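You operate a simulated robot arm through the tools that you are given. There is no shell and no other tool. Be economical: measure what you need, move in short steps, check, and stop when the job is done.

Carry out the task below with a simulated two-armed robot. There is one attempt and no reset: what you move stays moved.

JOB
Swap the empty reel for the one on peg 6, zero the counter and wind 400 turns.
Fine: lay the empty reel on the grey mat; reel, counter and turns dial come before the run lever; wait till the frame stops.
Where things are to end (x, y in the base frame): reel within 6 cm of [47, -64].

It is judged by the outcome, as a careful person would: the job done as asked, and still so three seconds after it is handed in. It fails if anything else is knocked over, pushed out of place, dropped, spilled or broken.

ROBOT AND FRAMES
Two 7-joint arms with fingered hands on one trunk, on a base that drives. Base frame: it is fixed to the floor where the robot stands at the start and does not move with it; the origin is under the middle of the robot, x ahead of it, y to its left, z up. Units: cm, degrees, N and s.
The left shoulder is at the start at [7, 15, 126], the right one opposite. With the tool pointing down near the work surface each hand reaches from about 10 to 64 cm from the robot's upright axis, wherever it stands, measured 20 degrees to its own side. Places, roughly: big reel [70, 30, 120]; grey mat on the skein bench [50, -70, 80]; lane A eyelet [60, 20, 90]; lane B eyelet [60, 50, 90]; reel (22x21x7 cm) [50, 110, 70]; run lever of the winding frame [60, -20, 90]; turns counter [60, -20, 120]; turns dial [60, -20, 110]; white button [60, -10, 120]. Payload 3.6 kg a hand.
Tool frame (each hand has its own): the origin (TCP) lies between the finger pads and is the grasp point; the fingertips stand 2.5 cm ahead of it; z points along the fingers, y is the line along which they close. The gripper opens to 8.8 cm. The gripper's body begins 2.9 cm behind the TCP. The gripper is a hand of 4 fingers: y runs from the thumb to the fingers, the wrist lies at [-1.3, -9.7, -16.2] in the tool frame, and closing takes about 1.5 s.
Orientation is that of the tool frame in the base frame, as a unit quaternion [x, y, z, w]. With the fingers straight down and the wrist toward the robot, the tool's x, y and z point along [0, 1, 0], [1, 0, 0] and [0, 0, -1] of the base frame.

CONTROLS
- The arms move only by the tool step_arm. It takes "left_steps", "right_steps" or both (then of equal length, played together; a hand with none holds still); each is a list of rows, each an object (a shift or turn left out is 0, a gripper value left out holds the last) with "turn": the turn, a rotation vector about the tool's x, y, z in units of 5 degrees (1.0 is 5 degrees), a list of three; "translation": the shift along the tool's x, y, z in units of 40 mm (1.0 is 40 mm), a list of three. In form: [{"turn": [ax, ay, az], "translation": [dx, dy, dz]}, ...]. A call has 1 to 10 rows; each row shifts and turns the commanded pose from where the row before left it, along the tool's axes as they then stand. "left_hand" and "right_hand" are, for a hand that has rows, the finger opening in mm, from 0 to 88, set as the call begins (left out, the last holds). A call with a number of a shift or a turn outside -1 to 1 is refused whole. Each row takes 0.2 s and may step no farther than 5 cm and 8.6 degrees from the row before; otherwise, or with a gripper value out of range, the whole call is refused. Where a pose cannot be reached the arm comes as near as it can. A force on the tool above 40 N (or 10 N above the force at the start of the call, whichever is more), or a blocked arm, ends the call early, and 0.2 s more pass. The fingers move at their own pace (about 4.5 cm/s each) and stop on an object; they squeeze with about 22 N. The grip force told is the motor's: it shows also when the fingers shut on nothing. Time passes only in rows, and 0.2 s behind the last, so rows that do not move let the fingers close. The reply holds the time, the measured pose of the TCP, the force on the tool along the base axes, the opening and the grip force, in the units named above and with some noise, with the torque about the TCP (base axes, N m) and any sound that the robot's microphone picked up, and new pictures: "pictures" is both (left out), scene, wrist or none (wrist: the cameras of the hands that moved).
- Cameras (640 x 400 px; columns grow to the right, rows downward): "scene" is now at [11.89, -4.14, 147.32]; the picture's right is [-0.53, -0.85, 0.00], its down [-0.60, 0.37, -0.71] and it looks along [0.60, -0.38, -0.70] (base axes); focal length 214 px, centre (320, 200). "left" rides on the left gripper at [-6.4, -8.3, -9.8] in its tool frame; the picture's right is [-0.62, -0.37, 0.69], its down [0.71, -0.63, 0.30] and it looks along [0.32, 0.68, 0.65] (tool axes); focal length 265 px, centre (320, 200). "right" rides on the right gripper at [6.4, -8.3, -9.8] in its tool frame; the picture's right is [-0.62, 0.37, -0.69], its down [-0.71, -0.63, 0.30] and it looks along [-0.32, 0.68, 0.65] (tool axes); focal length 265 px, centre (320, 200). There is no depth. A picture from a camera that has moved, and an enlarged one, comes with that camera's place and axes in the base frame and with its lens.
- slide_trunk(by): slides the trunk up (or, below 0, down) by that many cm; the arms and the scene camera ride with it, the base frame stays. It gives what a move gives, with no picture.
- steer(legs): drives the robot by 1 to 6 legs, each [ahead, left, turn to the left] in cm, cm and degrees, along the robot's own axes; the way and the turn of a leg run together, so that a leg with both is an arc; at most 150 cm and 180 degrees a leg. The arms and the cameras ride along, it lands a little off, and it stops where it bumps. It gives what a move gives, and a new picture of the scene camera.
- curl_fingers(index, middle, ring, thumb_bend, thumb_turn, hand): sets how far each is bent, from 0 (flat) to 100 (curled in); at 30 the hand is open as for a grip, at 70 the pads meet at the TCP. One left out holds its place. A second passes; each finger stops where it meets its share of the squeeze, and holds until it gets a number again. A gripper value or a shape takes the hand back. It gives what a move gives, with no picture; readings hold the bend of each and the force on the fingers (four entries, about 0 where the hand has none), thumb and palm. thumb_turn goes from beside the hand (0) to across from the fingers (100), as for a grip.
- set_grasp(shape, hand): the hand has 4 fingers and takes this shape, open, in about a second: jaw (thumb against the fingers, like two jaws); tri (thumb and two fingers); tip (a fingertip pinch); poke (one finger out to press); point (the index stretched); flat (the hand flat); cup (the hand cupped); fist (a fist). The gripper value then closes the fingers along that shape, each until it touches; the sizes above hold for jaw. It gives what a move gives, with no picture.
- turn_head(pan, tilt): turns the head with the scene camera to pan (to the left, within 86 degrees either way) and tilt (down, from -29 to 69), counted from straight ahead of the robot. It gives what a move gives, and a new picture of the scene camera.
- close_up(camera, box): a new picture of the part [left, top, right, bottom] of that camera's present view, enlarged. The clock stands still meanwhile.
- close_job(): hands the job in; it is judged then, once.

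Go step by step. Nothing tells you exact positions but the pictures and the camera data: compare them with the known pose of the tool, close in by small moves and look again before you grip or let go. The budget is 120 turns and 260 pictures, counting those below and the enlarged ones. Unless the task says otherwise, let go and move clear before handing in, and close with one line.

The tools are called after "Call:" by a JSON object that holds its "api" and its "payload". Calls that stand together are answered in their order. step_arm: Moves the arms, as the interface text tells. Its arguments: {"type":"object","properties":{"left_steps":{"type":"array"},"left_hand":{"type":"number"},"right_steps":{"type":"array"},"right_hand":{"type":"number"},"pictures":{"type":"string","enum":["both","scene","wrist","none"]}},"required":[]} The other tools are called the same way: slide_trunk (by) slides the trunk up or down; set_grasp (shape, hand) gives the hand a shape; curl_fingers (index, middle, ring, thumb_bend, thumb_turn, hand) moves the fingers one by one; steer (legs) drives the base; turn_head (pan, tilt) turns the head that bears the scene camera; close_up (camera, box) takes an enlarged picture of a part of a camera's view; close_job () hands the job in.

At the start:

```text
t: 0.0
left_eef_pos: [46.64, 1.38, 136.46]
left_ee_rot: [0.707, 0.707, 0.0, 0.0]
left_wrist_force: [-0.1, -1.1, -0.6]
left_torque: [-0.02, 0.03, 0.0]
left_width: 8.74
left_gripper_force: 0.1
left_shape: jaw
left_bend: [30.0, 30.0, 30.0, 30.0, 98.0]
left_finger forces: [0.1, 0.0, 0.1, 0.0, 0.0, 0.0]
right_eef_pos: [28.92, -31.89, 134.63]
right_ee_rot: [0.707, 0.707, 0.0, -0.001]
right_wrist_force: [-0.8, 0.4, 0.0]
right_torque: [0.0, 0.0, 0.04]
right_width: 8.74
right_gripper_force: 0.0
right_shape: jaw
right_bend: [30.0, 30.0, 30.0, 30.0, 98.0]
right_finger forces: [0.0, 0.0, 0.1, 0.1, 0.0, 0.0]
trunk travel left (down, up): [-75.0, 19.0]
robot x, y, heading: [-0.05, 0.31, 0.3]
head pan, tilt: [-31.9, 44.9]
```

scene: 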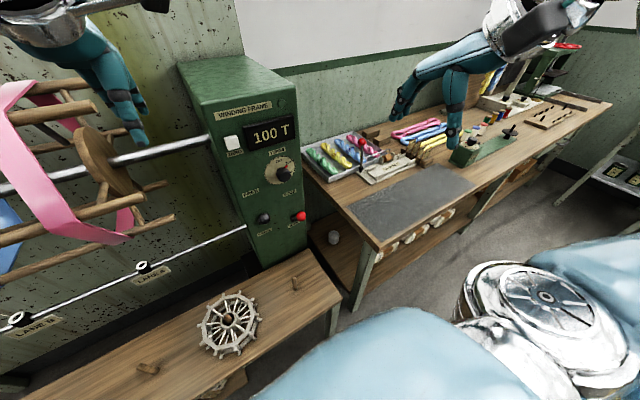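
right: 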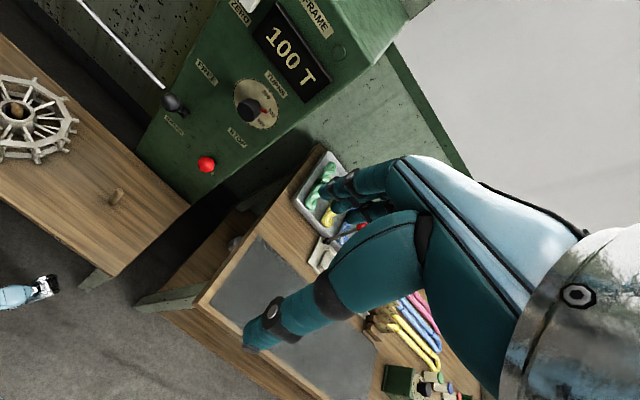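
left: 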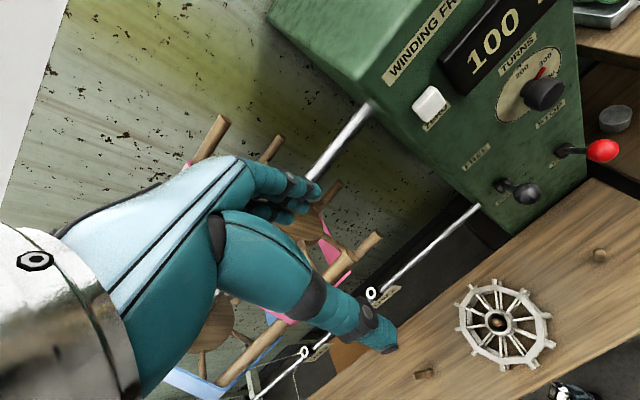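

The scene shows a winding frame cabinet with counter at 100 T, a reel on a low board, and the grey mat on the bench to the right. I'll look around before moving.

Call:
{"api": "turn_head", "payload": {"pan": 60, "tilt": 35}}

Call:
{"api": "turn_head", "payload": {"pan": 15, "tilt": 35}}

Call:
{"api": "close_up", "payload": {"camera": "left", "box": [380, 0, 640, 240]}}

```text
t: 1.7
left_eef_pos: [46.52, 1.45, 136.51]
left_ee_rot: [0.708, 0.707, 0.0, -0.001]
left_wrist_force: [-0.4, -0.1, -0.5]
left_torque: [-0.01, 0.01, 0.06]
left_width: 8.77
left_gripper_force: 0.0
left_shape: jaw
left_bend: [30.0, 30.0, 30.0, 30.0, 98.0]
left_finger forces: [0.1, 0.0, 0.0, 0.0, 0.0, 0.0]
right_eef_pos: [28.95, -31.89, 134.56]
right_ee_rot: [0.707, 0.707, 0.0, 0.001]
right_wrist_force: [-0.2, -0.7, -0.4]
right_torque: [0.0, 0.02, 0.01]
right_width: 8.76
right_gripper_force: 0.1
right_shape: jaw
right_bend: [30.0, 30.0, 30.0, 30.0, 98.0]
right_finger forces: [0.1, 0.1, 0.0, 0.0, 0.0, 0.0]
trunk travel left (down, up): [-75.0, 19.0]
robot x, y, heading: [-0.55, -0.12, -0.0]
head pan, tilt: [60.0, 35.0]
camera scene: at [9.41, 7.71, 148.78], right [0.87, -0.5, 0.0], down [-0.29, -0.5, -0.82], along [0.41, 0.71, -0.57], focal length 214 px, centre (320, 200)
```

scene: 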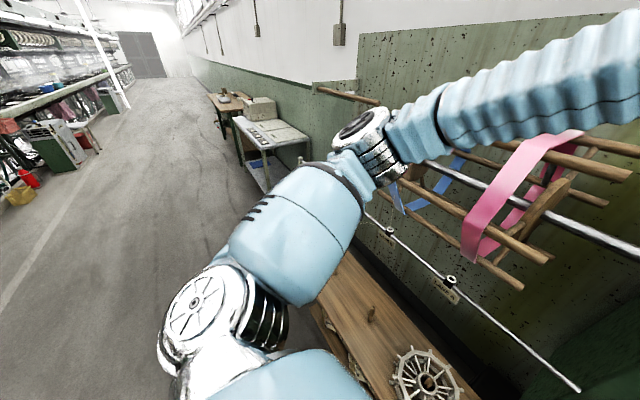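

```text
t: 2.8
left_eef_pos: [46.78, 1.38, 136.64]
left_ee_rot: [0.707, 0.707, 0.0, 0.0]
left_wrist_force: [-1.1, -0.6, -0.5]
left_torque: [0.0, 0.0, 0.04]
left_width: 8.76
left_gripper_force: 0.1
left_shape: jaw
left_bend: [30.0, 30.0, 30.0, 30.0, 98.0]
left_finger forces: [0.0, 0.0, 0.0, 0.0, 0.1, 0.0]
right_eef_pos: [28.88, -31.81, 134.6]
right_ee_rot: [0.707, 0.707, 0.0, 0.0]
right_wrist_force: [0.6, 0.2, 0.0]
right_torque: [0.0, -0.02, -0.01]
right_width: 8.78
right_gripper_force: 0.1
right_shape: jaw
right_bend: [30.0, 30.0, 30.0, 30.0, 98.0]
right_finger forces: [0.0, 0.0, 0.0, 0.1, 0.1, 0.1]
trunk travel left (down, up): [-75.0, 19.0]
robot x, y, heading: [0.09, -0.35, 0.2]
head pan, tilt: [15.0, 35.0]
camera scene: at [13.51, 2.38, 148.78], right [0.26, -0.97, 0.0], down [-0.55, -0.15, -0.82], along [0.79, 0.21, -0.57], focal length 214 px, centre (320, 200)
```

scene: 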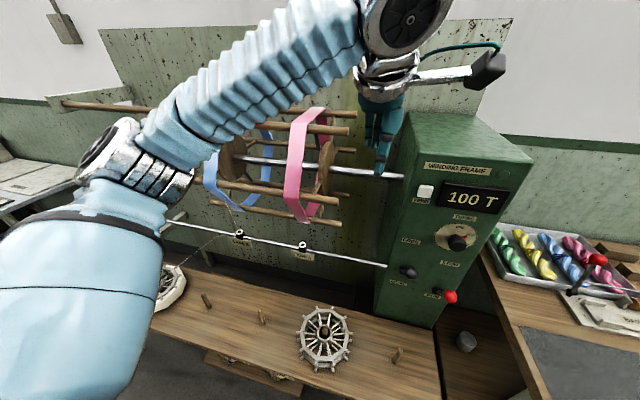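

```text
1.67 times, centred on (510, 120) of left
camera zoom: at [38.34, -5.07, 146.38], right [-0.37, -0.62, -0.69], down [-0.63, 0.71, -0.3], along [0.68, 0.32, -0.65], focal length 442 px, centre (3, 333)
```

zoom: 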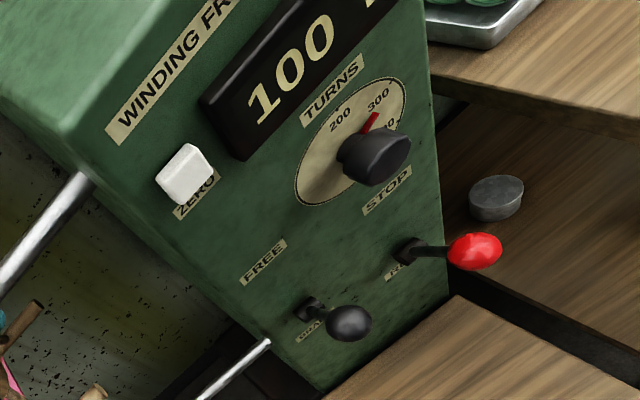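

The left arm hides part of the bench. I'll back off for an overview.

Call:
{"api": "steer", "payload": {"legs": [[-45, 0, 0]]}}

Call:
{"api": "turn_head", "payload": {"pan": 40, "tilt": 30}}

Call:
{"api": "turn_head", "payload": {"pan": -40, "tilt": 30}}

```text
t: 9.0
left_eef_pos: [1.69, 1.65, 136.35]
left_ee_rot: [0.706, 0.709, -0.001, 0.0]
left_wrist_force: [-0.1, 1.1, -0.4]
left_torque: [-0.02, 0.03, -0.03]
left_width: 8.74
left_gripper_force: 0.0
left_shape: jaw
left_bend: [30.0, 30.0, 30.0, 30.0, 98.0]
left_finger forces: [0.0, 0.1, 0.0, 0.0, 0.1, 0.0]
right_eef_pos: [-15.92, -31.66, 134.65]
right_ee_rot: [0.705, 0.709, 0.0, 0.001]
right_wrist_force: [0.4, 0.3, 0.5]
right_torque: [-0.01, -0.01, -0.05]
right_width: 8.76
right_gripper_force: 0.0
right_shape: jaw
right_bend: [30.0, 30.0, 30.0, 30.0, 98.0]
right_finger forces: [0.0, 0.1, 0.1, 0.0, 0.0, 0.0]
trunk travel left (down, up): [-75.0, 19.0]
robot x, y, heading: [-45.23, -0.06, 0.3]
head pan, tilt: [15.0, 35.0]
camera scene: at [-31.51, 2.5, 148.76], right [0.26, -0.96, 0.0], down [-0.55, -0.15, -0.82], along [0.79, 0.22, -0.57], focal length 214 px, centre (320, 200)
```

scene: 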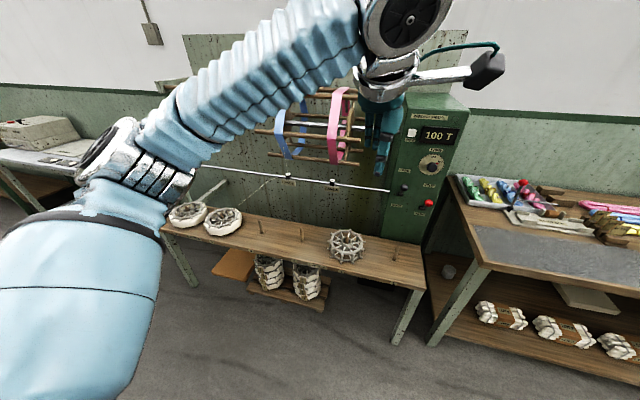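

```text
t: 9.9
left_eef_pos: [1.63, 1.34, 136.43]
left_ee_rot: [0.705, 0.709, -0.001, 0.0]
left_wrist_force: [-0.6, 0.1, -0.2]
left_torque: [-0.01, -0.06, 0.01]
left_width: 8.73
left_gripper_force: 0.0
left_shape: jaw
left_bend: [30.0, 30.0, 30.0, 30.0, 98.0]
left_finger forces: [0.0, 0.1, 0.0, 0.0, 0.0, 0.0]
right_eef_pos: [-15.87, -32.09, 134.57]
right_ee_rot: [0.706, 0.709, 0.0, -0.001]
right_wrist_force: [-1.2, -0.2, 0.4]
right_torque: [0.03, 0.03, 0.02]
right_width: 8.77
right_gripper_force: 0.0
right_shape: jaw
right_bend: [30.0, 30.0, 30.0, 30.0, 98.0]
right_finger forces: [0.0, 0.1, 0.0, 0.0, 0.0, 0.0]
trunk travel left (down, up): [-75.0, 19.0]
robot x, y, heading: [-45.44, -0.09, 0.4]
head pan, tilt: [40.0, 30.0]
camera scene: at [-33.19, 5.72, 149.56], right [0.65, -0.76, 0.0], down [-0.38, -0.32, -0.87], along [0.66, 0.56, -0.5], focal length 214 px, centre (320, 200)
```

scene: 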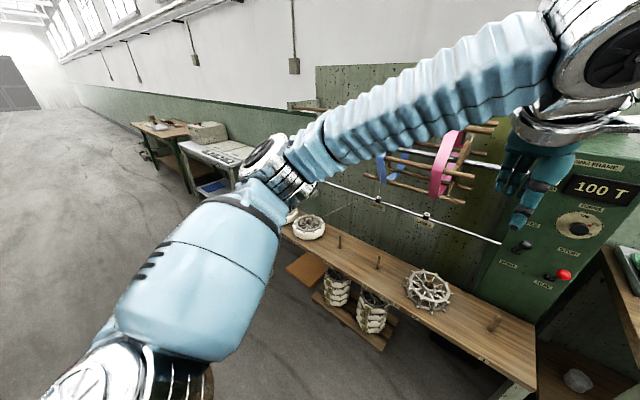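

```text
t: 11.5
left_eef_pos: [1.61, 1.52, 136.5]
left_ee_rot: [0.705, 0.709, 0.0, -0.001]
left_wrist_force: [0.0, -0.6, 0.2]
left_torque: [0.02, -0.02, -0.01]
left_width: 8.75
left_gripper_force: 0.1
left_shape: jaw
left_bend: [30.0, 30.0, 30.0, 30.0, 98.0]
left_finger forces: [0.1, 0.0, 0.1, 0.1, 0.0, 0.0]
right_eef_pos: [-15.87, -31.9, 134.62]
right_ee_rot: [0.705, 0.709, -0.001, 0.001]
right_wrist_force: [-0.1, 0.0, -0.1]
right_torque: [0.01, 0.01, -0.02]
right_width: 8.74
right_gripper_force: 0.0
right_shape: jaw
right_bend: [30.0, 30.0, 30.0, 30.0, 98.0]
right_finger forces: [0.0, 0.1, 0.1, 0.1, 0.1, 0.1]
trunk travel left (down, up): [-75.0, 19.0]
robot x, y, heading: [-45.07, -0.15, 0.2]
head pan, tilt: [-40.0, 30.0]
camera scene: at [-33.12, -5.73, 149.56], right [-0.64, -0.77, 0.0], down [-0.38, 0.32, -0.87], along [0.67, -0.55, -0.5], focal length 214 px, centre (320, 200)
```

scene: 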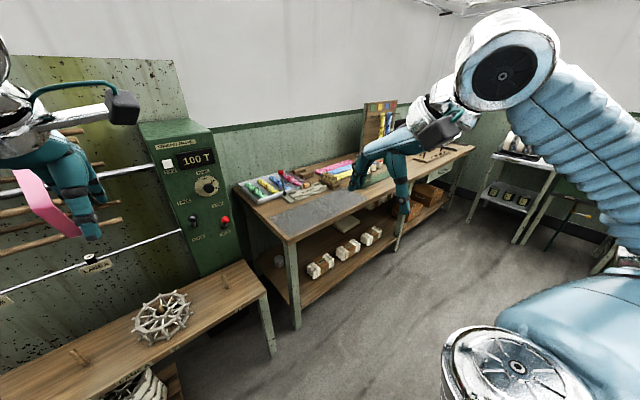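

The bench holds a row of pegs: the empty reel near the right, full reels at the left. I'll drive left to see the peg numbers.

Call:
{"api": "steer", "payload": {"legs": [[0, 80, 0]]}}

Call:
{"api": "turn_head", "payload": {"pan": -5, "tilt": 40}}

```text
t: 22.0
left_eef_pos: [1.4, 80.95, 136.48]
left_ee_rot: [0.706, 0.709, 0.0, -0.001]
left_wrist_force: [0.4, -0.6, -0.1]
left_torque: [-0.01, -0.01, -0.01]
left_width: 8.75
left_gripper_force: 0.1
left_shape: jaw
left_bend: [30.0, 30.0, 30.0, 30.0, 98.0]
left_finger forces: [0.0, 0.1, 0.1, 0.0, 0.0, 0.1]
right_eef_pos: [-16.14, 47.72, 134.61]
right_ee_rot: [0.705, 0.71, 0.001, -0.001]
right_wrist_force: [0.2, 0.6, -0.1]
right_torque: [0.0, 0.01, 0.01]
right_width: 8.76
right_gripper_force: 0.1
right_shape: jaw
right_bend: [30.0, 30.0, 30.0, 30.0, 98.0]
right_finger forces: [0.0, 0.1, 0.0, 0.0, 0.0, 0.0]
trunk travel left (down, up): [-75.0, 19.0]
robot x, y, heading: [-45.52, 79.67, 0.3]
head pan, tilt: [-40.0, 30.0]
camera scene: at [-33.48, 73.74, 149.54], right [-0.64, -0.77, 0.0], down [-0.39, 0.32, -0.87], along [0.67, -0.55, -0.5], focal length 214 px, centre (320, 200)
```

scene: 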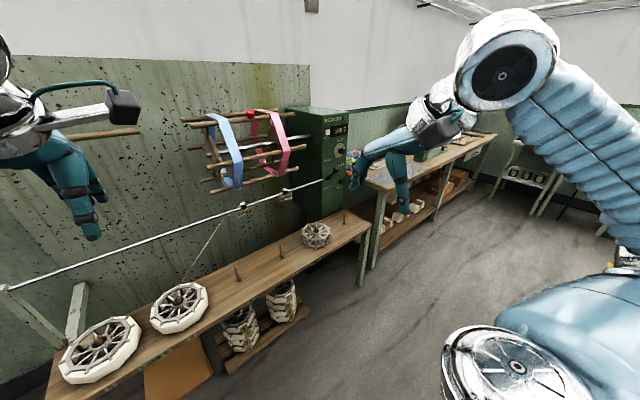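

```text
t: 23.0
left_eef_pos: [1.13, 81.34, 136.49]
left_ee_rot: [0.705, 0.709, -0.001, 0.0]
left_wrist_force: [0.2, -0.2, 0.5]
left_torque: [0.01, 0.0, 0.0]
left_width: 8.75
left_gripper_force: 0.0
left_shape: jaw
left_bend: [30.0, 30.0, 30.0, 30.0, 98.0]
left_finger forces: [0.0, 0.1, 0.1, 0.0, 0.0, 0.1]
right_eef_pos: [-16.41, 47.84, 134.69]
right_ee_rot: [0.706, 0.709, 0.0, 0.0]
right_wrist_force: [-0.1, 0.8, -0.5]
right_torque: [-0.02, -0.02, 0.02]
right_width: 8.78
right_gripper_force: 0.0
right_shape: jaw
right_bend: [30.0, 30.0, 30.0, 30.0, 98.0]
right_finger forces: [0.0, 0.1, 0.0, 0.1, 0.0, 0.1]
trunk travel left (down, up): [-75.0, 19.0]
robot x, y, heading: [-45.53, 79.64, 0.2]
head pan, tilt: [-5.0, 40.0]
camera scene: at [-32.08, 79.11, 148.03], right [-0.08, -1.0, 0.0], down [-0.64, 0.05, -0.77], along [0.76, -0.06, -0.64], focal length 214 px, centre (320, 200)
```

scene: 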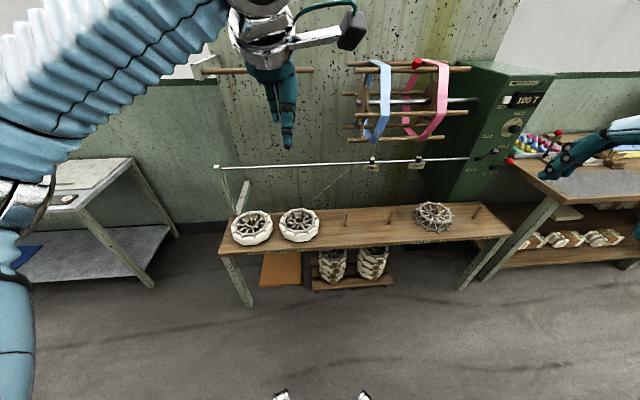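

Call:
{"api": "close_up", "payload": {"camera": "scene", "box": [210, 180, 370, 280]}}

Call:
{"api": "close_up", "payload": {"camera": "scene", "box": [360, 150, 520, 250]}}

Call:
{"api": "close_up", "payload": {"camera": "scene", "box": [460, 70, 580, 170]}}

```text
4.00 times, centred on (290, 230) of scene
camera zoom: at [-32.08, 79.11, 148.03], right [-0.08, -1.0, 0.0], down [-0.64, 0.05, -0.77], along [0.76, -0.06, -0.64], focal length 858 px, centre (440, 80)
```

zoom: 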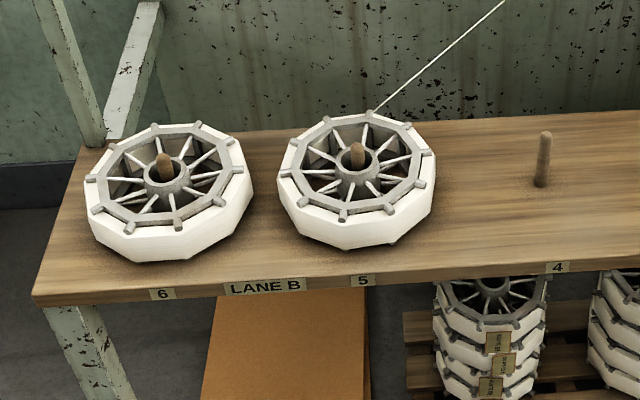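

```text
4.00 times, centred on (440, 200) of scene
camera zoom: at [-32.08, 79.11, 148.03], right [-0.08, -1.0, 0.0], down [-0.64, 0.05, -0.77], along [0.76, -0.06, -0.64], focal length 858 px, centre (-160, 200)
```

zoom: 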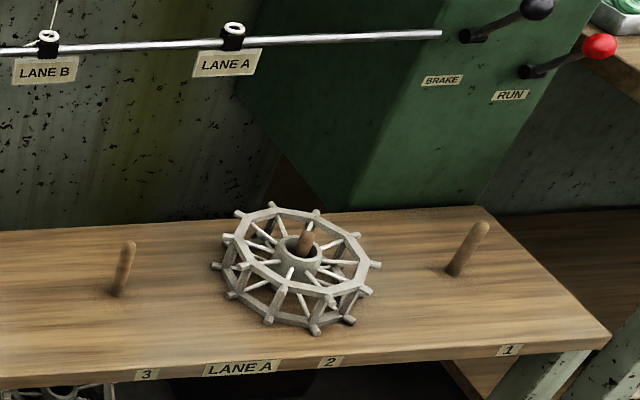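

```text
4.00 times, centred on (520, 120) of scene
camera zoom: at [-32.08, 79.11, 148.03], right [-0.08, -1.0, 0.0], down [-0.64, 0.05, -0.77], along [0.76, -0.06, -0.64], focal length 858 px, centre (-480, 520)
```

zoom: 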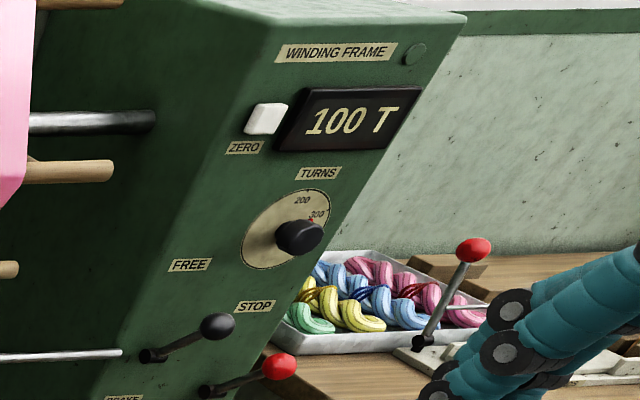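

Peg 6 is the leftmost, at about [48, 109], and the empty reel is on peg 2 at about [48, 9] (Lane A). I'll pull the left arm back and drive to peg 2 for a closer look.

Call:
{"api": "step_arm", "payload": {"left_steps": [{"translation": [0, -1, 0]}, {"translation": [0, -1, 0]}, {"translation": [0, -1, 0]}, {"translation": [0, -1, 0]}, {"translation": [0, -1, 0]}], "pictures": "none"}}

Call:
{"api": "steer", "payload": {"legs": [[0, -54, 0], [38, 0, 0]]}}

Call:
{"api": "turn_head", "payload": {"pan": -20, "tilt": 55}}

```text
t: 24.2
left_eef_pos: [-17.12, 81.36, 135.68]
left_ee_rot: [0.685, 0.727, -0.024, -0.024]
left_wrist_force: [1.0, 0.3, 0.2]
left_torque: [-0.01, 0.02, -0.01]
left_width: 8.76
left_gripper_force: 0.0
left_shape: jaw
left_bend: [30.0, 30.0, 30.0, 30.0, 98.0]
left_finger forces: [0.0, 0.0, 0.0, 0.0, 0.1, 0.1]
right_eef_pos: [-16.45, 47.83, 134.69]
right_ee_rot: [0.705, 0.709, 0.0, -0.001]
right_wrist_force: [-0.2, -0.2, 0.2]
right_torque: [0.0, 0.0, 0.03]
right_width: 8.76
right_gripper_force: 0.0
right_shape: jaw
right_bend: [30.0, 30.0, 30.0, 30.0, 98.0]
right_finger forces: [0.0, 0.1, 0.1, 0.0, 0.0, 0.0]
trunk travel left (down, up): [-75.0, 19.0]
robot x, y, heading: [-45.5, 79.72, 0.2]
head pan, tilt: [-5.0, 40.0]
```

```text
t: 36.5
left_eef_pos: [20.37, 26.95, 135.12]
left_ee_rot: [0.692, 0.721, -0.008, -0.027]
left_wrist_force: [-0.8, 0.1, 0.8]
left_torque: [-0.01, -0.04, 0.01]
left_width: 8.78
left_gripper_force: 0.0
left_shape: jaw
left_bend: [30.0, 30.0, 30.0, 30.0, 98.0]
left_finger forces: [0.0, 0.1, 0.1, 0.0, 0.0, 0.0]
right_eef_pos: [21.4, -6.71, 134.48]
right_ee_rot: [0.707, 0.707, 0.001, 0.0]
right_wrist_force: [0.0, -0.1, 0.7]
right_torque: [-0.01, -0.01, 0.0]
right_width: 8.77
right_gripper_force: 0.1
right_shape: jaw
right_bend: [30.0, 30.0, 30.0, 30.0, 98.0]
right_finger forces: [0.0, 0.1, 0.0, 0.0, 0.0, 0.0]
trunk travel left (down, up): [-75.0, 19.0]
robot x, y, heading: [-7.49, 25.18, -0.1]
head pan, tilt: [-5.0, 40.0]
camera scene: at [6.4, 24.94, 149.26], right [-0.05, -1.0, 0.0], down [-0.53, 0.03, -0.85], along [0.85, -0.04, -0.53], focal length 214 px, centre (320, 200)
```

scene: 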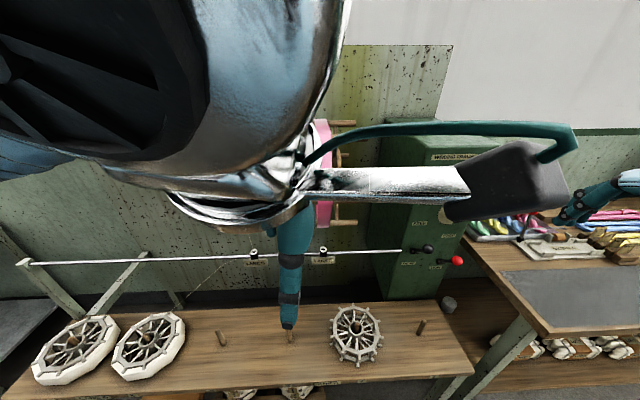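

```text
t: 37.3
left_eef_pos: [20.87, 26.87, 134.36]
left_ee_rot: [0.688, 0.725, -0.007, -0.041]
left_wrist_force: [-0.5, 0.2, -0.3]
left_torque: [-0.03, -0.01, 0.0]
left_width: 8.77
left_gripper_force: 0.1
left_shape: jaw
left_bend: [30.0, 30.0, 30.0, 30.0, 98.0]
left_finger forces: [0.0, 0.0, 0.0, 0.0, 0.1, 0.0]
right_eef_pos: [21.43, -6.66, 134.67]
right_ee_rot: [0.706, 0.708, 0.0, -0.001]
right_wrist_force: [0.4, 0.5, 0.1]
right_torque: [-0.03, 0.04, 0.0]
right_width: 8.76
right_gripper_force: 0.1
right_shape: jaw
right_bend: [30.0, 30.0, 30.0, 30.0, 98.0]
right_finger forces: [0.0, 0.0, 0.1, 0.1, 0.1, 0.1]
trunk travel left (down, up): [-75.0, 19.0]
robot x, y, heading: [-7.54, 25.02, 0.3]
head pan, tilt: [-20.0, 55.0]
camera scene: at [6.11, 24.08, 148.48], right [-0.15, -0.99, 0.0], down [-0.59, 0.09, -0.8], along [0.79, -0.12, -0.6], focal length 214 px, centre (320, 200)
```

scene: 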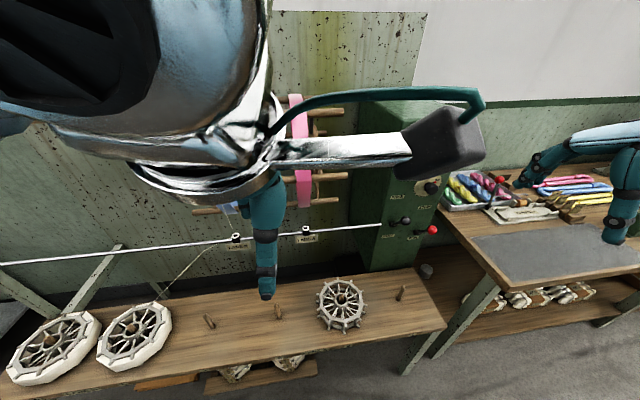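

Call:
{"api": "step_arm", "payload": {"left_steps": [{"translation": [1, 0, 0.5]}, {"translation": [1, 0, 0.5]}, {"translation": [1, 0, 0.5]}, {"translation": [1, 0, 0.5]}, {"translation": [1, 0, 0.5]}, {"translation": [1, 0, 0.5]}, {"translation": [1, 0, 0.5]}], "pictures": "scene"}}

Call:
{"api": "close_up", "payload": {"camera": "scene", "box": [270, 180, 430, 280]}}

```text
t: 38.9
left_eef_pos: [22.27, 55.38, 127.59]
left_ee_rot: [0.694, 0.72, -0.008, -0.026]
left_wrist_force: [0.4, 0.6, 0.2]
left_torque: [0.0, -0.03, 0.0]
left_width: 8.79
left_gripper_force: 0.1
left_shape: jaw
left_bend: [30.0, 30.0, 30.0, 30.0, 98.0]
left_finger forces: [0.1, 0.0, 0.0, 0.0, 0.0, 0.0]
left hand out of reach, approached as far as the arm can: row 4, 5, 6, 7
right_eef_pos: [21.24, -6.55, 134.71]
right_ee_rot: [0.706, 0.708, 0.001, 0.001]
right_wrist_force: [-0.6, -0.2, 0.5]
right_torque: [0.01, 0.01, 0.03]
right_width: 8.77
right_gripper_force: 0.1
right_shape: jaw
right_bend: [30.0, 30.0, 30.0, 30.0, 98.0]
right_finger forces: [0.0, 0.1, 0.1, 0.0, 0.1, 0.1]
trunk travel left (down, up): [-75.0, 19.0]
robot x, y, heading: [-7.77, 25.55, -0.1]
head pan, tilt: [-20.0, 55.0]
camera scene: at [4.13, 23.08, 145.98], right [-0.34, -0.94, 0.0], down [-0.77, 0.28, -0.58], along [0.54, -0.2, -0.82], focal length 214 px, centre (320, 200)
```

scene: 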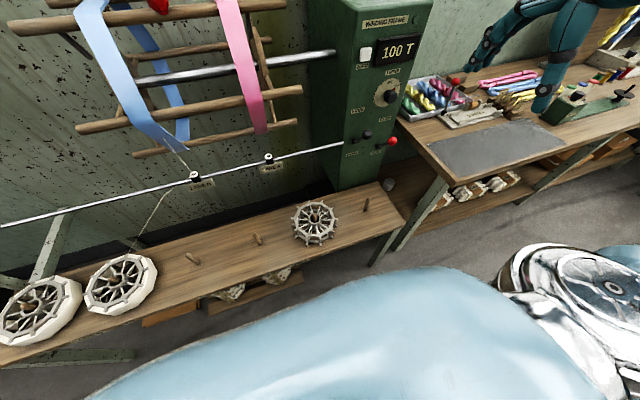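

```text
4.00 times, centred on (350, 230) of scene
camera zoom: at [4.13, 23.08, 145.98], right [-0.34, -0.94, 0.0], down [-0.77, 0.28, -0.58], along [0.54, -0.2, -0.82], focal length 858 px, centre (200, 80)
```

zoom: 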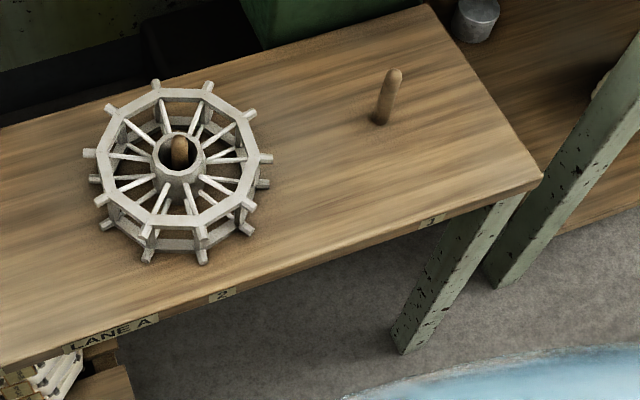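

Peg 2 with the empty reel is at about [47, 9.3], bench top at z≈62.5. I'll go closer and lower the right hand in front of it, then move over the hub to look.

Call:
{"api": "steer", "payload": {"legs": [[7.5, 0, 0]]}}

Call:
{"api": "step_arm", "payload": {"right_steps": [{"translation": [0.4, 0, 1]}, {"translation": [0.4, 0, 1]}, {"translation": [0.4, 0, 1]}, {"translation": [0.4, 0, 1]}, {"translation": [0.4, 0, 1]}, {"translation": [0.4, 0, 1]}, {"translation": [0.4, 0, 1]}, {"translation": [0.4, 0, 1]}, {"translation": [0.4, 0, 1]}, {"translation": [0.4, 0, 1]}], "pictures": "both"}}

```text
t: 40.5
left_eef_pos: [29.92, 55.31, 127.7]
left_ee_rot: [0.693, 0.72, -0.01, -0.027]
left_wrist_force: [-0.2, -0.6, -0.8]
left_torque: [-0.02, -0.02, -0.02]
left_width: 8.78
left_gripper_force: 0.1
left_shape: jaw
left_bend: [30.0, 30.0, 30.0, 30.0, 98.0]
left_finger forces: [0.0, 0.1, 0.1, 0.1, 0.1, 0.0]
right_eef_pos: [28.84, -6.59, 134.66]
right_ee_rot: [0.706, 0.708, 0.0, 0.0]
right_wrist_force: [0.2, -0.4, 0.1]
right_torque: [0.01, -0.01, -0.02]
right_width: 8.76
right_gripper_force: 0.0
right_shape: jaw
right_bend: [30.0, 30.0, 30.0, 30.0, 98.0]
right_finger forces: [0.1, 0.0, 0.1, 0.0, 0.0, 0.0]
trunk travel left (down, up): [-75.0, 19.0]
robot x, y, heading: [0.44, 25.52, 0.2]
head pan, tilt: [-20.0, 55.0]
camera scene: at [12.02, 23.05, 145.96], right [-0.34, -0.94, 0.0], down [-0.77, 0.28, -0.57], along [0.54, -0.2, -0.82], focal length 214 px, centre (320, 200)
```

scene: 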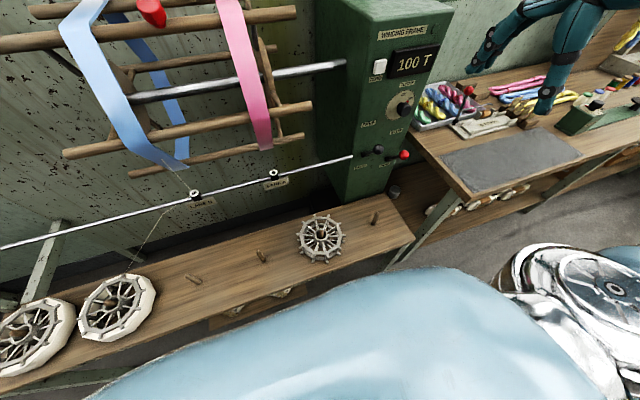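

```text
t: 42.7
left_eef_pos: [29.96, 55.39, 127.79]
left_ee_rot: [0.693, 0.72, -0.01, -0.029]
left_wrist_force: [-0.2, -1.3, 0.5]
left_torque: [0.04, -0.01, 0.01]
left_width: 8.77
left_gripper_force: 0.0
left_shape: jaw
left_bend: [30.0, 30.0, 30.0, 30.0, 98.0]
left_finger forces: [0.0, 0.1, 0.0, 0.0, 0.0, 0.1]
right_eef_pos: [41.27, 3.99, 103.37]
right_ee_rot: [0.707, 0.707, 0.001, 0.0]
right_wrist_force: [0.5, -0.6, 0.4]
right_torque: [0.0, -0.01, 0.02]
right_width: 8.74
right_gripper_force: 0.0
right_shape: jaw
right_bend: [30.0, 30.0, 30.0, 30.0, 98.0]
right_finger forces: [0.1, 0.0, 0.1, 0.0, 0.0, 0.1]
right hand out of reach, approached as far as the arm can: row 2, 3, 4, 5, 6, 7, 8
trunk travel left (down, up): [-75.0, 19.0]
robot x, y, heading: [0.54, 25.07, 0.2]
head pan, tilt: [-20.0, 55.0]
camera scene: at [12.15, 22.96, 145.95], right [-0.34, -0.94, 0.0], down [-0.77, 0.28, -0.57], along [0.54, -0.2, -0.82], focal length 214 px, centre (320, 200)
camera right: at [32.84, 10.45, 113.05], right [0.37, -0.62, 0.69], down [-0.63, -0.71, -0.31], along [0.68, -0.32, -0.65], focal length 265 px, centre (320, 200)
```

scene: 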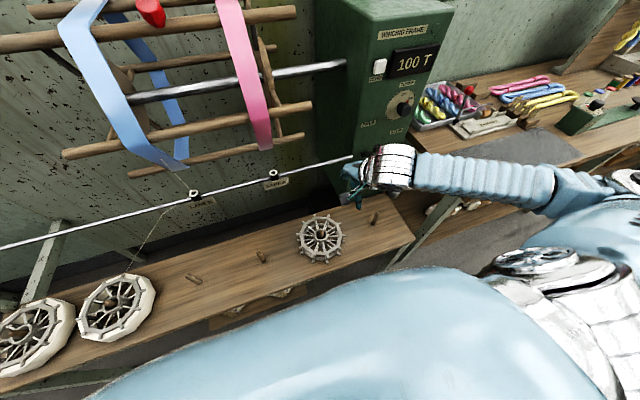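
right: 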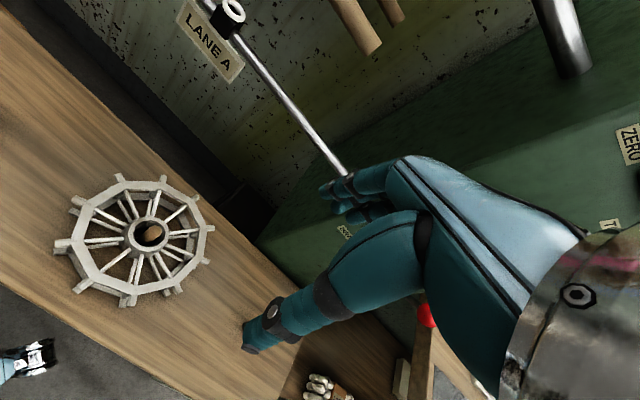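

The arm hit a reach limit here; lowering the trunk should help. I'll slide down 18 cm (fingers stay above the reel).

Call:
{"api": "slide_trunk", "payload": {"by": -18}}

Call:
{"api": "step_arm", "payload": {"right_steps": [{"translation": [0.3, 0.3, 0]}, {"translation": [0.3, 0.3, 0]}, {"translation": [0.3, 0.3, 0]}], "pictures": "both"}}

```text
t: 44.7
left_eef_pos: [29.98, 55.33, 109.6]
left_ee_rot: [0.692, 0.721, -0.01, -0.028]
left_wrist_force: [0.2, -0.5, -0.1]
left_torque: [-0.01, -0.01, 0.0]
left_width: 8.78
left_gripper_force: 0.1
left_shape: jaw
left_bend: [30.0, 30.0, 30.0, 30.0, 98.0]
left_finger forces: [0.0, 0.0, 0.0, 0.0, 0.1, 0.0]
right_eef_pos: [41.16, 3.94, 85.3]
right_ee_rot: [0.707, 0.707, 0.0, 0.0]
right_wrist_force: [-0.1, 0.1, -0.5]
right_torque: [0.0, -0.01, 0.0]
right_width: 8.76
right_gripper_force: 0.0
right_shape: jaw
right_bend: [30.0, 30.0, 30.0, 30.0, 98.0]
right_finger forces: [0.0, 0.0, 0.1, 0.1, 0.0, 0.0]
trunk travel left (down, up): [-57.0, 37.0]
robot x, y, heading: [0.22, 25.34, -0.0]
head pan, tilt: [-20.0, 55.0]
```

```text
t: 45.5
left_eef_pos: [29.93, 55.33, 109.66]
left_ee_rot: [0.693, 0.721, -0.011, -0.028]
left_wrist_force: [0.4, -0.6, -0.6]
left_torque: [0.01, -0.03, 0.0]
left_width: 8.79
left_gripper_force: 0.1
left_shape: jaw
left_bend: [30.0, 30.0, 30.0, 30.0, 98.0]
left_finger forces: [0.0, 0.1, 0.1, 0.0, 0.1, 0.0]
right_eef_pos: [44.95, 7.67, 85.28]
right_ee_rot: [0.707, 0.708, -0.001, 0.001]
right_wrist_force: [-0.3, 0.4, -0.6]
right_torque: [0.01, 0.0, -0.03]
right_width: 8.8
right_gripper_force: 0.0
right_shape: jaw
right_bend: [30.0, 30.0, 30.0, 30.0, 98.0]
right_finger forces: [0.0, 0.0, 0.1, 0.0, 0.0, 0.1]
trunk travel left (down, up): [-57.0, 37.0]
robot x, y, heading: [-0.23, 25.55, 0.3]
head pan, tilt: [-20.0, 55.0]
camera scene: at [12.16, 23.04, 127.95], right [-0.34, -0.94, 0.0], down [-0.77, 0.28, -0.57], along [0.54, -0.2, -0.82], focal length 214 px, centre (320, 200)
camera right: at [36.49, 14.09, 95.02], right [0.37, -0.62, 0.69], down [-0.63, -0.72, -0.3], along [0.68, -0.32, -0.65], focal length 265 px, centre (320, 200)
```

scene: 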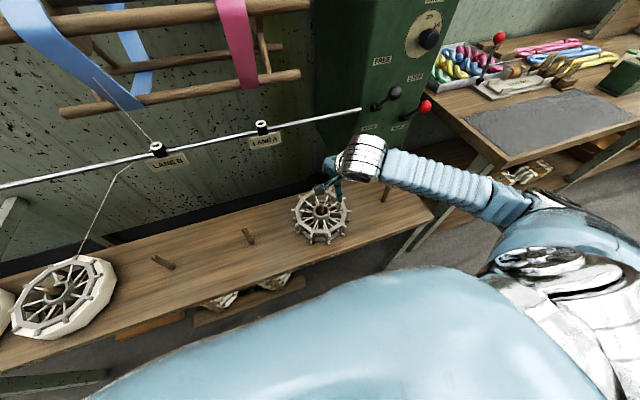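
right: 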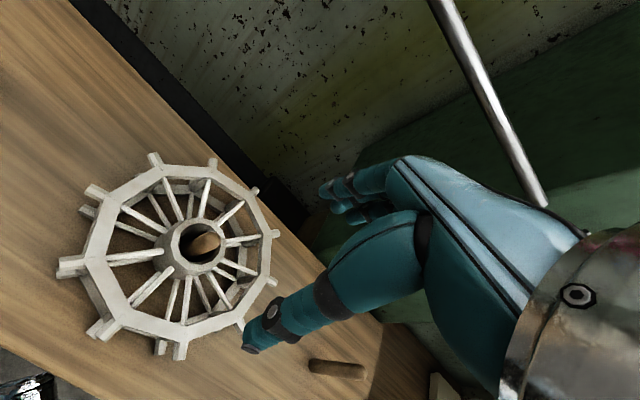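

Call:
{"api": "close_up", "payload": {"camera": "right", "box": [50, 140, 290, 370]}}

Call:
{"api": "close_up", "payload": {"camera": "scene", "box": [270, 140, 370, 260]}}

```text
1.74 times, centred on (170, 255) of right
camera zoom: at [36.49, 14.09, 95.02], right [0.37, -0.62, 0.69], down [-0.63, -0.72, -0.3], along [0.68, -0.32, -0.65], focal length 462 px, centre (581, 104)
```

zoom: 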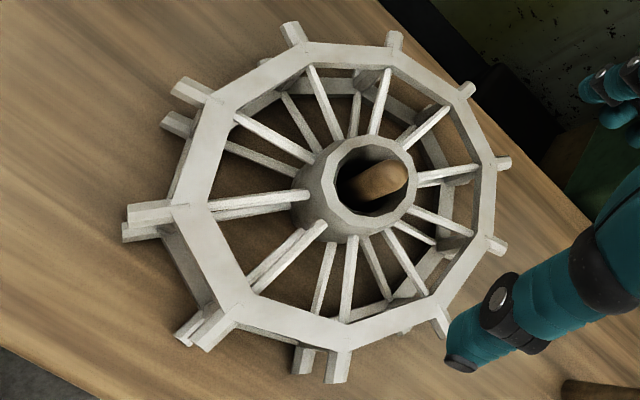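

```text
3.33 times, centred on (320, 200) of scene
camera zoom: at [12.16, 23.04, 127.95], right [-0.34, -0.94, 0.0], down [-0.77, 0.28, -0.57], along [0.54, -0.2, -0.82], focal length 715 px, centre (320, 200)
```

zoom: 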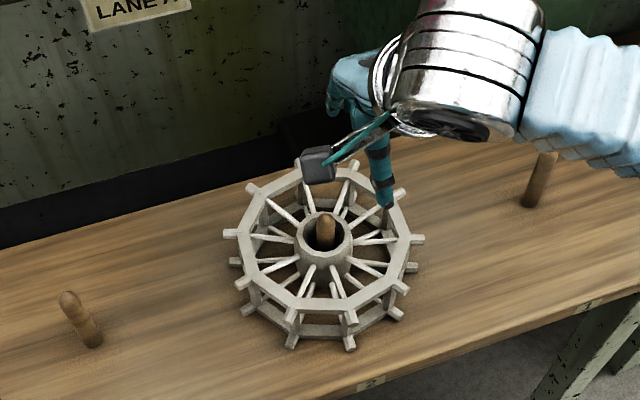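

The hub is flush with the ring, so it offers little to grip; the rim side facing right (−y) is a clear flat between pins. I'll yaw the right hand 90° so thumb goes inside and fingers outside that side.

Call:
{"api": "step_arm", "payload": {"right_steps": [{"translation": [-0.7, 0.2, 0]}, {"translation": [-0.7, 0.2, 0]}, {"translation": [-0.7, 0.1, 0]}, {"turn": [0, 0, 1]}, {"turn": [0, 0, 1]}, {"turn": [0, 0, 1]}, {"turn": [0, 0, 1]}, {"turn": [0, 0, 1]}, {"turn": [0, 0, 1]}, {"turn": [0, 0, 1]}], "pictures": "none"}}

Call:
{"api": "step_arm", "payload": {"right_steps": [{"turn": [0, 0, 1]}, {"turn": [0, 0, 1]}, {"turn": [0, 0, 1]}, {"turn": [0, 0, 1]}, {"turn": [0, 0, 1]}, {"turn": [0, 0, 1]}, {"turn": [0, 0, 1]}, {"turn": [0, 0, 1]}, {"turn": [0, 0, 1]}, {"turn": [0, 0, 1]}], "pictures": "none"}}

Call:
{"api": "step_arm", "payload": {"right_steps": [{"turn": [0, 0, 1]}, {}], "pictures": "both"}}

```text
t: 47.7
left_eef_pos: [29.96, 55.46, 109.64]
left_ee_rot: [0.693, 0.72, -0.011, -0.027]
left_wrist_force: [-0.5, 0.1, -1.1]
left_torque: [0.02, 0.0, -0.02]
left_width: 8.78
left_gripper_force: 0.2
left_shape: jaw
left_bend: [30.0, 30.0, 30.0, 30.0, 98.0]
left_finger forces: [0.0, 0.1, 0.0, 0.0, 0.1, 0.0]
right_eef_pos: [46.85, -0.79, 85.36]
right_ee_rot: [0.887, 0.463, 0.0, 0.0]
right_wrist_force: [1.6, -0.4, -0.5]
right_torque: [0.04, -0.01, 0.02]
right_width: 8.8
right_gripper_force: 0.1
right_shape: jaw
right_bend: [30.0, 30.0, 30.0, 30.0, 98.0]
right_finger forces: [0.0, 0.1, 0.1, 0.0, 0.1, 0.0]
trunk travel left (down, up): [-57.0, 37.0]
robot x, y, heading: [0.24, 25.32, 0.1]
head pan, tilt: [-20.0, 55.0]
```

```text
t: 49.9
left_eef_pos: [29.96, 55.37, 109.57]
left_ee_rot: [0.693, 0.721, -0.01, -0.028]
left_wrist_force: [-0.4, 0.0, 0.4]
left_torque: [0.01, 0.02, 0.0]
left_width: 8.77
left_gripper_force: 0.0
left_shape: jaw
left_bend: [30.0, 30.0, 30.0, 30.0, 98.0]
left_finger forces: [0.0, 0.0, 0.1, 0.0, 0.0, 0.0]
right_eef_pos: [46.75, -0.78, 85.28]
right_ee_rot: [0.999, 0.043, 0.0, 0.0]
right_wrist_force: [0.3, 0.1, -1.1]
right_torque: [-0.01, 0.01, 0.01]
right_width: 8.79
right_gripper_force: 0.1
right_shape: jaw
right_bend: [30.0, 30.0, 30.0, 30.0, 98.0]
right_finger forces: [0.1, 0.0, 0.0, 0.1, 0.0, 0.0]
trunk travel left (down, up): [-57.0, 37.0]
robot x, y, heading: [0.26, 25.41, 0.3]
head pan, tilt: [-20.0, 55.0]
```

```text
t: 50.5
left_eef_pos: [29.78, 55.27, 109.63]
left_ee_rot: [0.693, 0.721, -0.01, -0.028]
left_wrist_force: [-0.4, 0.0, -0.9]
left_torque: [-0.02, 0.01, -0.02]
left_width: 8.79
left_gripper_force: 0.1
left_shape: jaw
left_bend: [30.0, 30.0, 30.0, 30.0, 98.0]
left_finger forces: [0.0, 0.0, 0.0, 0.0, 0.0, 0.1]
right_eef_pos: [46.85, -0.73, 85.34]
right_ee_rot: [1.0, 0.001, 0.0, 0.0]
right_wrist_force: [0.1, 0.6, 0.1]
right_torque: [0.0, 0.0, 0.02]
right_width: 8.76
right_gripper_force: 0.0
right_shape: jaw
right_bend: [30.0, 30.0, 30.0, 30.0, 98.0]
right_finger forces: [0.0, 0.1, 0.0, 0.0, 0.1, 0.1]
trunk travel left (down, up): [-57.0, 37.0]
robot x, y, heading: [0.35, 25.73, 0.3]
head pan, tilt: [-20.0, 55.0]
camera scene: at [12.07, 22.98, 127.95], right [-0.34, -0.94, 0.0], down [-0.77, 0.28, -0.57], along [0.54, -0.2, -0.82], focal length 214 px, centre (320, 200)
camera right: at [53.15, 7.57, 95.1], right [-0.62, -0.37, 0.69], down [-0.71, 0.63, -0.3], along [-0.32, -0.68, -0.65], focal length 265 px, centre (320, 200)
```

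scene: 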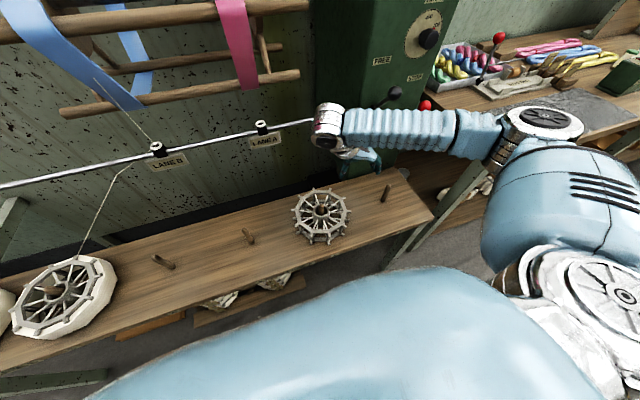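
right: 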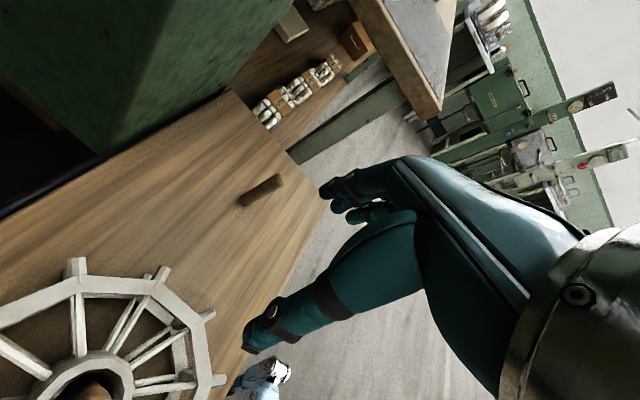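

Call:
{"api": "close_up", "payload": {"camera": "right", "box": [0, 240, 260, 400]}}

Call:
{"api": "close_up", "payload": {"camera": "scene", "box": [270, 90, 410, 250]}}

```text
2.46 times, centred on (130, 320) of right
camera zoom: at [53.15, 7.57, 95.1], right [-0.62, -0.37, 0.69], down [-0.71, 0.63, -0.3], along [-0.32, -0.68, -0.65], focal length 653 px, centre (788, -95)
```

zoom: 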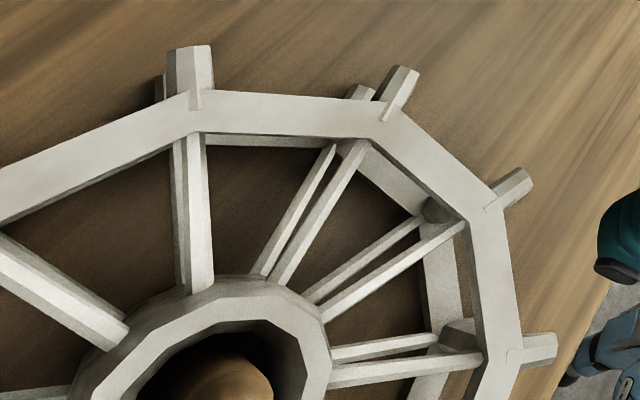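

```text
2.50 times, centred on (340, 170) of scene
camera zoom: at [12.07, 22.98, 127.95], right [-0.34, -0.94, 0.0], down [-0.77, 0.28, -0.57], along [0.54, -0.2, -0.82], focal length 536 px, centre (270, 275)
```

zoom: 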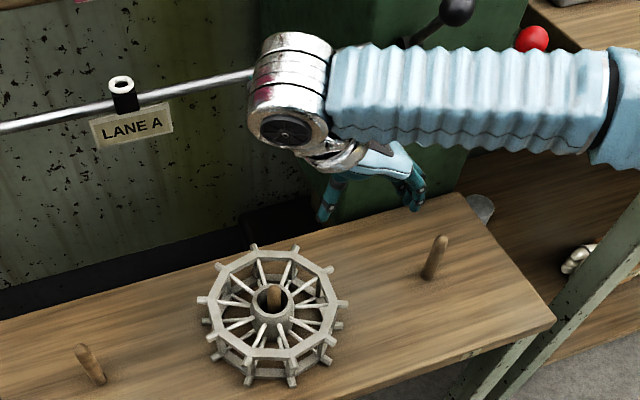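

The empty reel is about 17 cm across its pins, centre ≈[47.5, 9.7], ring top z≈69.5. I'll lower with 6 cm opening so the thumb straddles the inside of the right-hand side, stopping just above to check.

Call:
{"api": "step_arm", "payload": {"right_steps": [{"turn": [0, 0, 0.8], "translation": [0.06, -0.24, 0.5]}, {"translation": [0, -0.24, 0.8]}, {"translation": [0, 0, 0.8]}, {"translation": [0, 0, 0.8]}, {}], "right_hand": 60, "pictures": "both"}}

Call:
{"api": "close_up", "payload": {"camera": "scene", "box": [270, 90, 410, 250]}}

```text
t: 51.7
left_eef_pos: [29.88, 55.39, 109.69]
left_ee_rot: [0.693, 0.72, -0.01, -0.028]
left_wrist_force: [0.2, -0.2, -0.8]
left_torque: [0.0, -0.03, 0.01]
left_width: 8.78
left_gripper_force: 0.0
left_shape: jaw
left_bend: [30.0, 30.0, 30.0, 30.0, 98.0]
left_finger forces: [0.1, 0.1, 0.0, 0.0, 0.0, 0.0]
right_eef_pos: [46.98, 1.17, 73.69]
right_ee_rot: [0.999, -0.034, 0.0, 0.001]
right_wrist_force: [0.7, 0.4, 0.5]
right_torque: [0.02, 0.01, 0.02]
right_width: 6.03
right_gripper_force: 0.0
right_shape: jaw
right_bend: [28.0, 37.0, 34.0, 59.0, 99.0]
right_finger forces: [0.1, 0.1, 0.0, 0.0, 0.0, 0.1]
trunk travel left (down, up): [-57.0, 37.0]
robot x, y, heading: [0.41, 25.51, 0.0]
head pan, tilt: [-20.0, 55.0]
camera scene: at [12.04, 22.99, 127.96], right [-0.34, -0.94, 0.0], down [-0.77, 0.28, -0.57], along [0.54, -0.2, -0.82], focal length 214 px, centre (320, 200)
camera right: at [53.99, 9.07, 83.48], right [-0.64, -0.33, 0.69], down [-0.67, 0.68, -0.3], along [-0.37, -0.66, -0.65], focal length 265 px, centre (320, 200)
```

scene: 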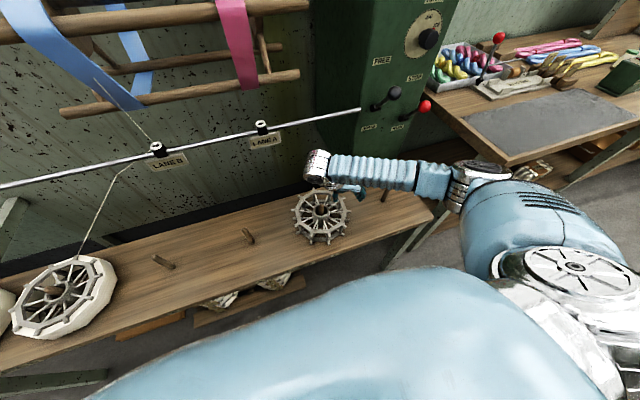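
right: 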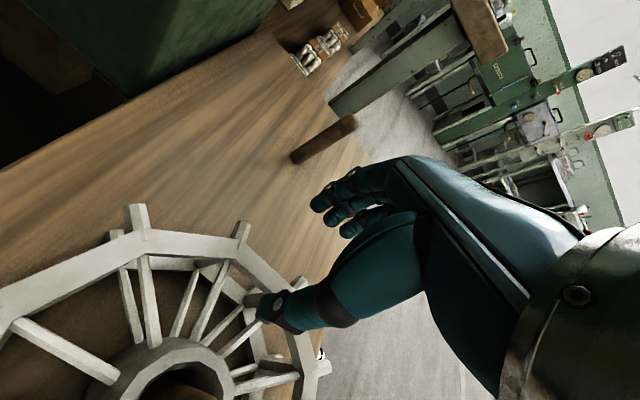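

```text
2.50 times, centred on (340, 170) of scene
camera zoom: at [12.04, 22.99, 127.96], right [-0.34, -0.94, 0.0], down [-0.77, 0.28, -0.57], along [0.54, -0.2, -0.82], focal length 536 px, centre (270, 275)
```

zoom: 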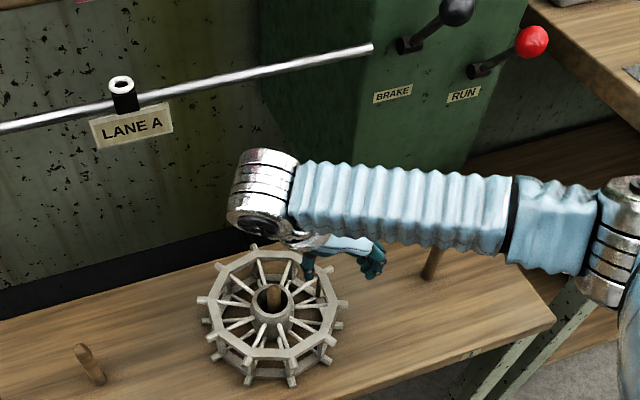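

Call:
{"api": "close_up", "payload": {"camera": "right", "box": [160, 160, 420, 360]}}

```text
2.00 times, centred on (290, 260) of right
camera zoom: at [53.99, 9.07, 83.48], right [-0.64, -0.33, 0.69], down [-0.67, 0.68, -0.3], along [-0.37, -0.66, -0.65], focal length 531 px, centre (380, 80)
```

zoom: 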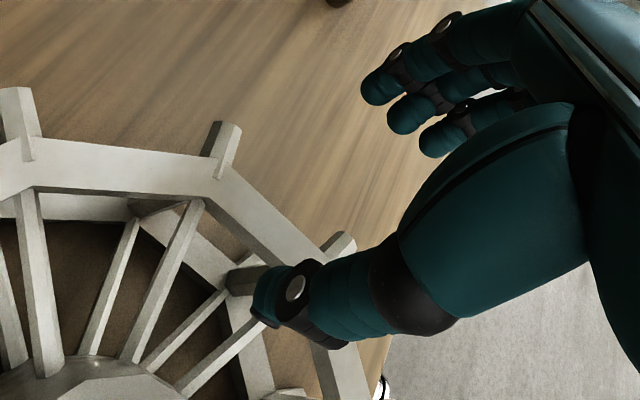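

The thumb tip is over the gap inside the ring at about [47.3, 4.9]; fingers are well outside. I'll shift 4 mm outward and descend.

Call:
{"api": "step_arm", "payload": {"right_steps": [{"translation": [0, 0.1, 0.3]}, {"translation": [0, 0, 0.4]}, {"translation": [0, 0, 0.4]}, {"translation": [0, 0, 0.4]}, {}], "pictures": "wrist"}}

```text
t: 52.9
left_eef_pos: [29.94, 55.32, 109.57]
left_ee_rot: [0.693, 0.721, -0.01, -0.028]
left_wrist_force: [0.5, 1.3, 0.3]
left_torque: [0.01, 0.0, 0.04]
left_width: 8.76
left_gripper_force: 0.1
left_shape: jaw
left_bend: [30.0, 30.0, 30.0, 30.0, 98.0]
left_finger forces: [0.0, 0.0, 0.1, 0.0, 0.0, 0.1]
right_eef_pos: [47.04, 0.65, 67.65]
right_ee_rot: [0.999, -0.034, -0.001, 0.0]
right_wrist_force: [0.3, 0.3, 0.4]
right_torque: [-0.02, -0.02, 0.01]
right_width: 6.05
right_gripper_force: 0.0
right_shape: jaw
right_bend: [28.0, 37.0, 34.0, 59.0, 99.0]
right_finger forces: [0.1, 0.0, 0.1, 0.0, 0.0, 0.0]
trunk travel left (down, up): [-57.0, 37.0]
robot x, y, heading: [0.27, 25.68, 0.4]
head pan, tilt: [-20.0, 55.0]
camera right: at [53.95, 8.65, 77.4], right [-0.64, -0.32, 0.69], down [-0.67, 0.68, -0.3], along [-0.37, -0.66, -0.65], focal length 265 px, centre (320, 200)
```

right: 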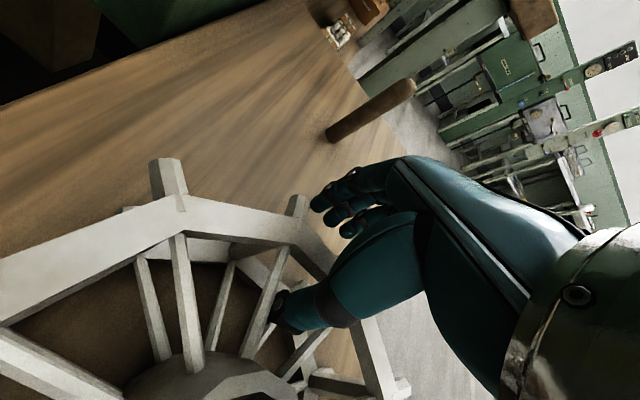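

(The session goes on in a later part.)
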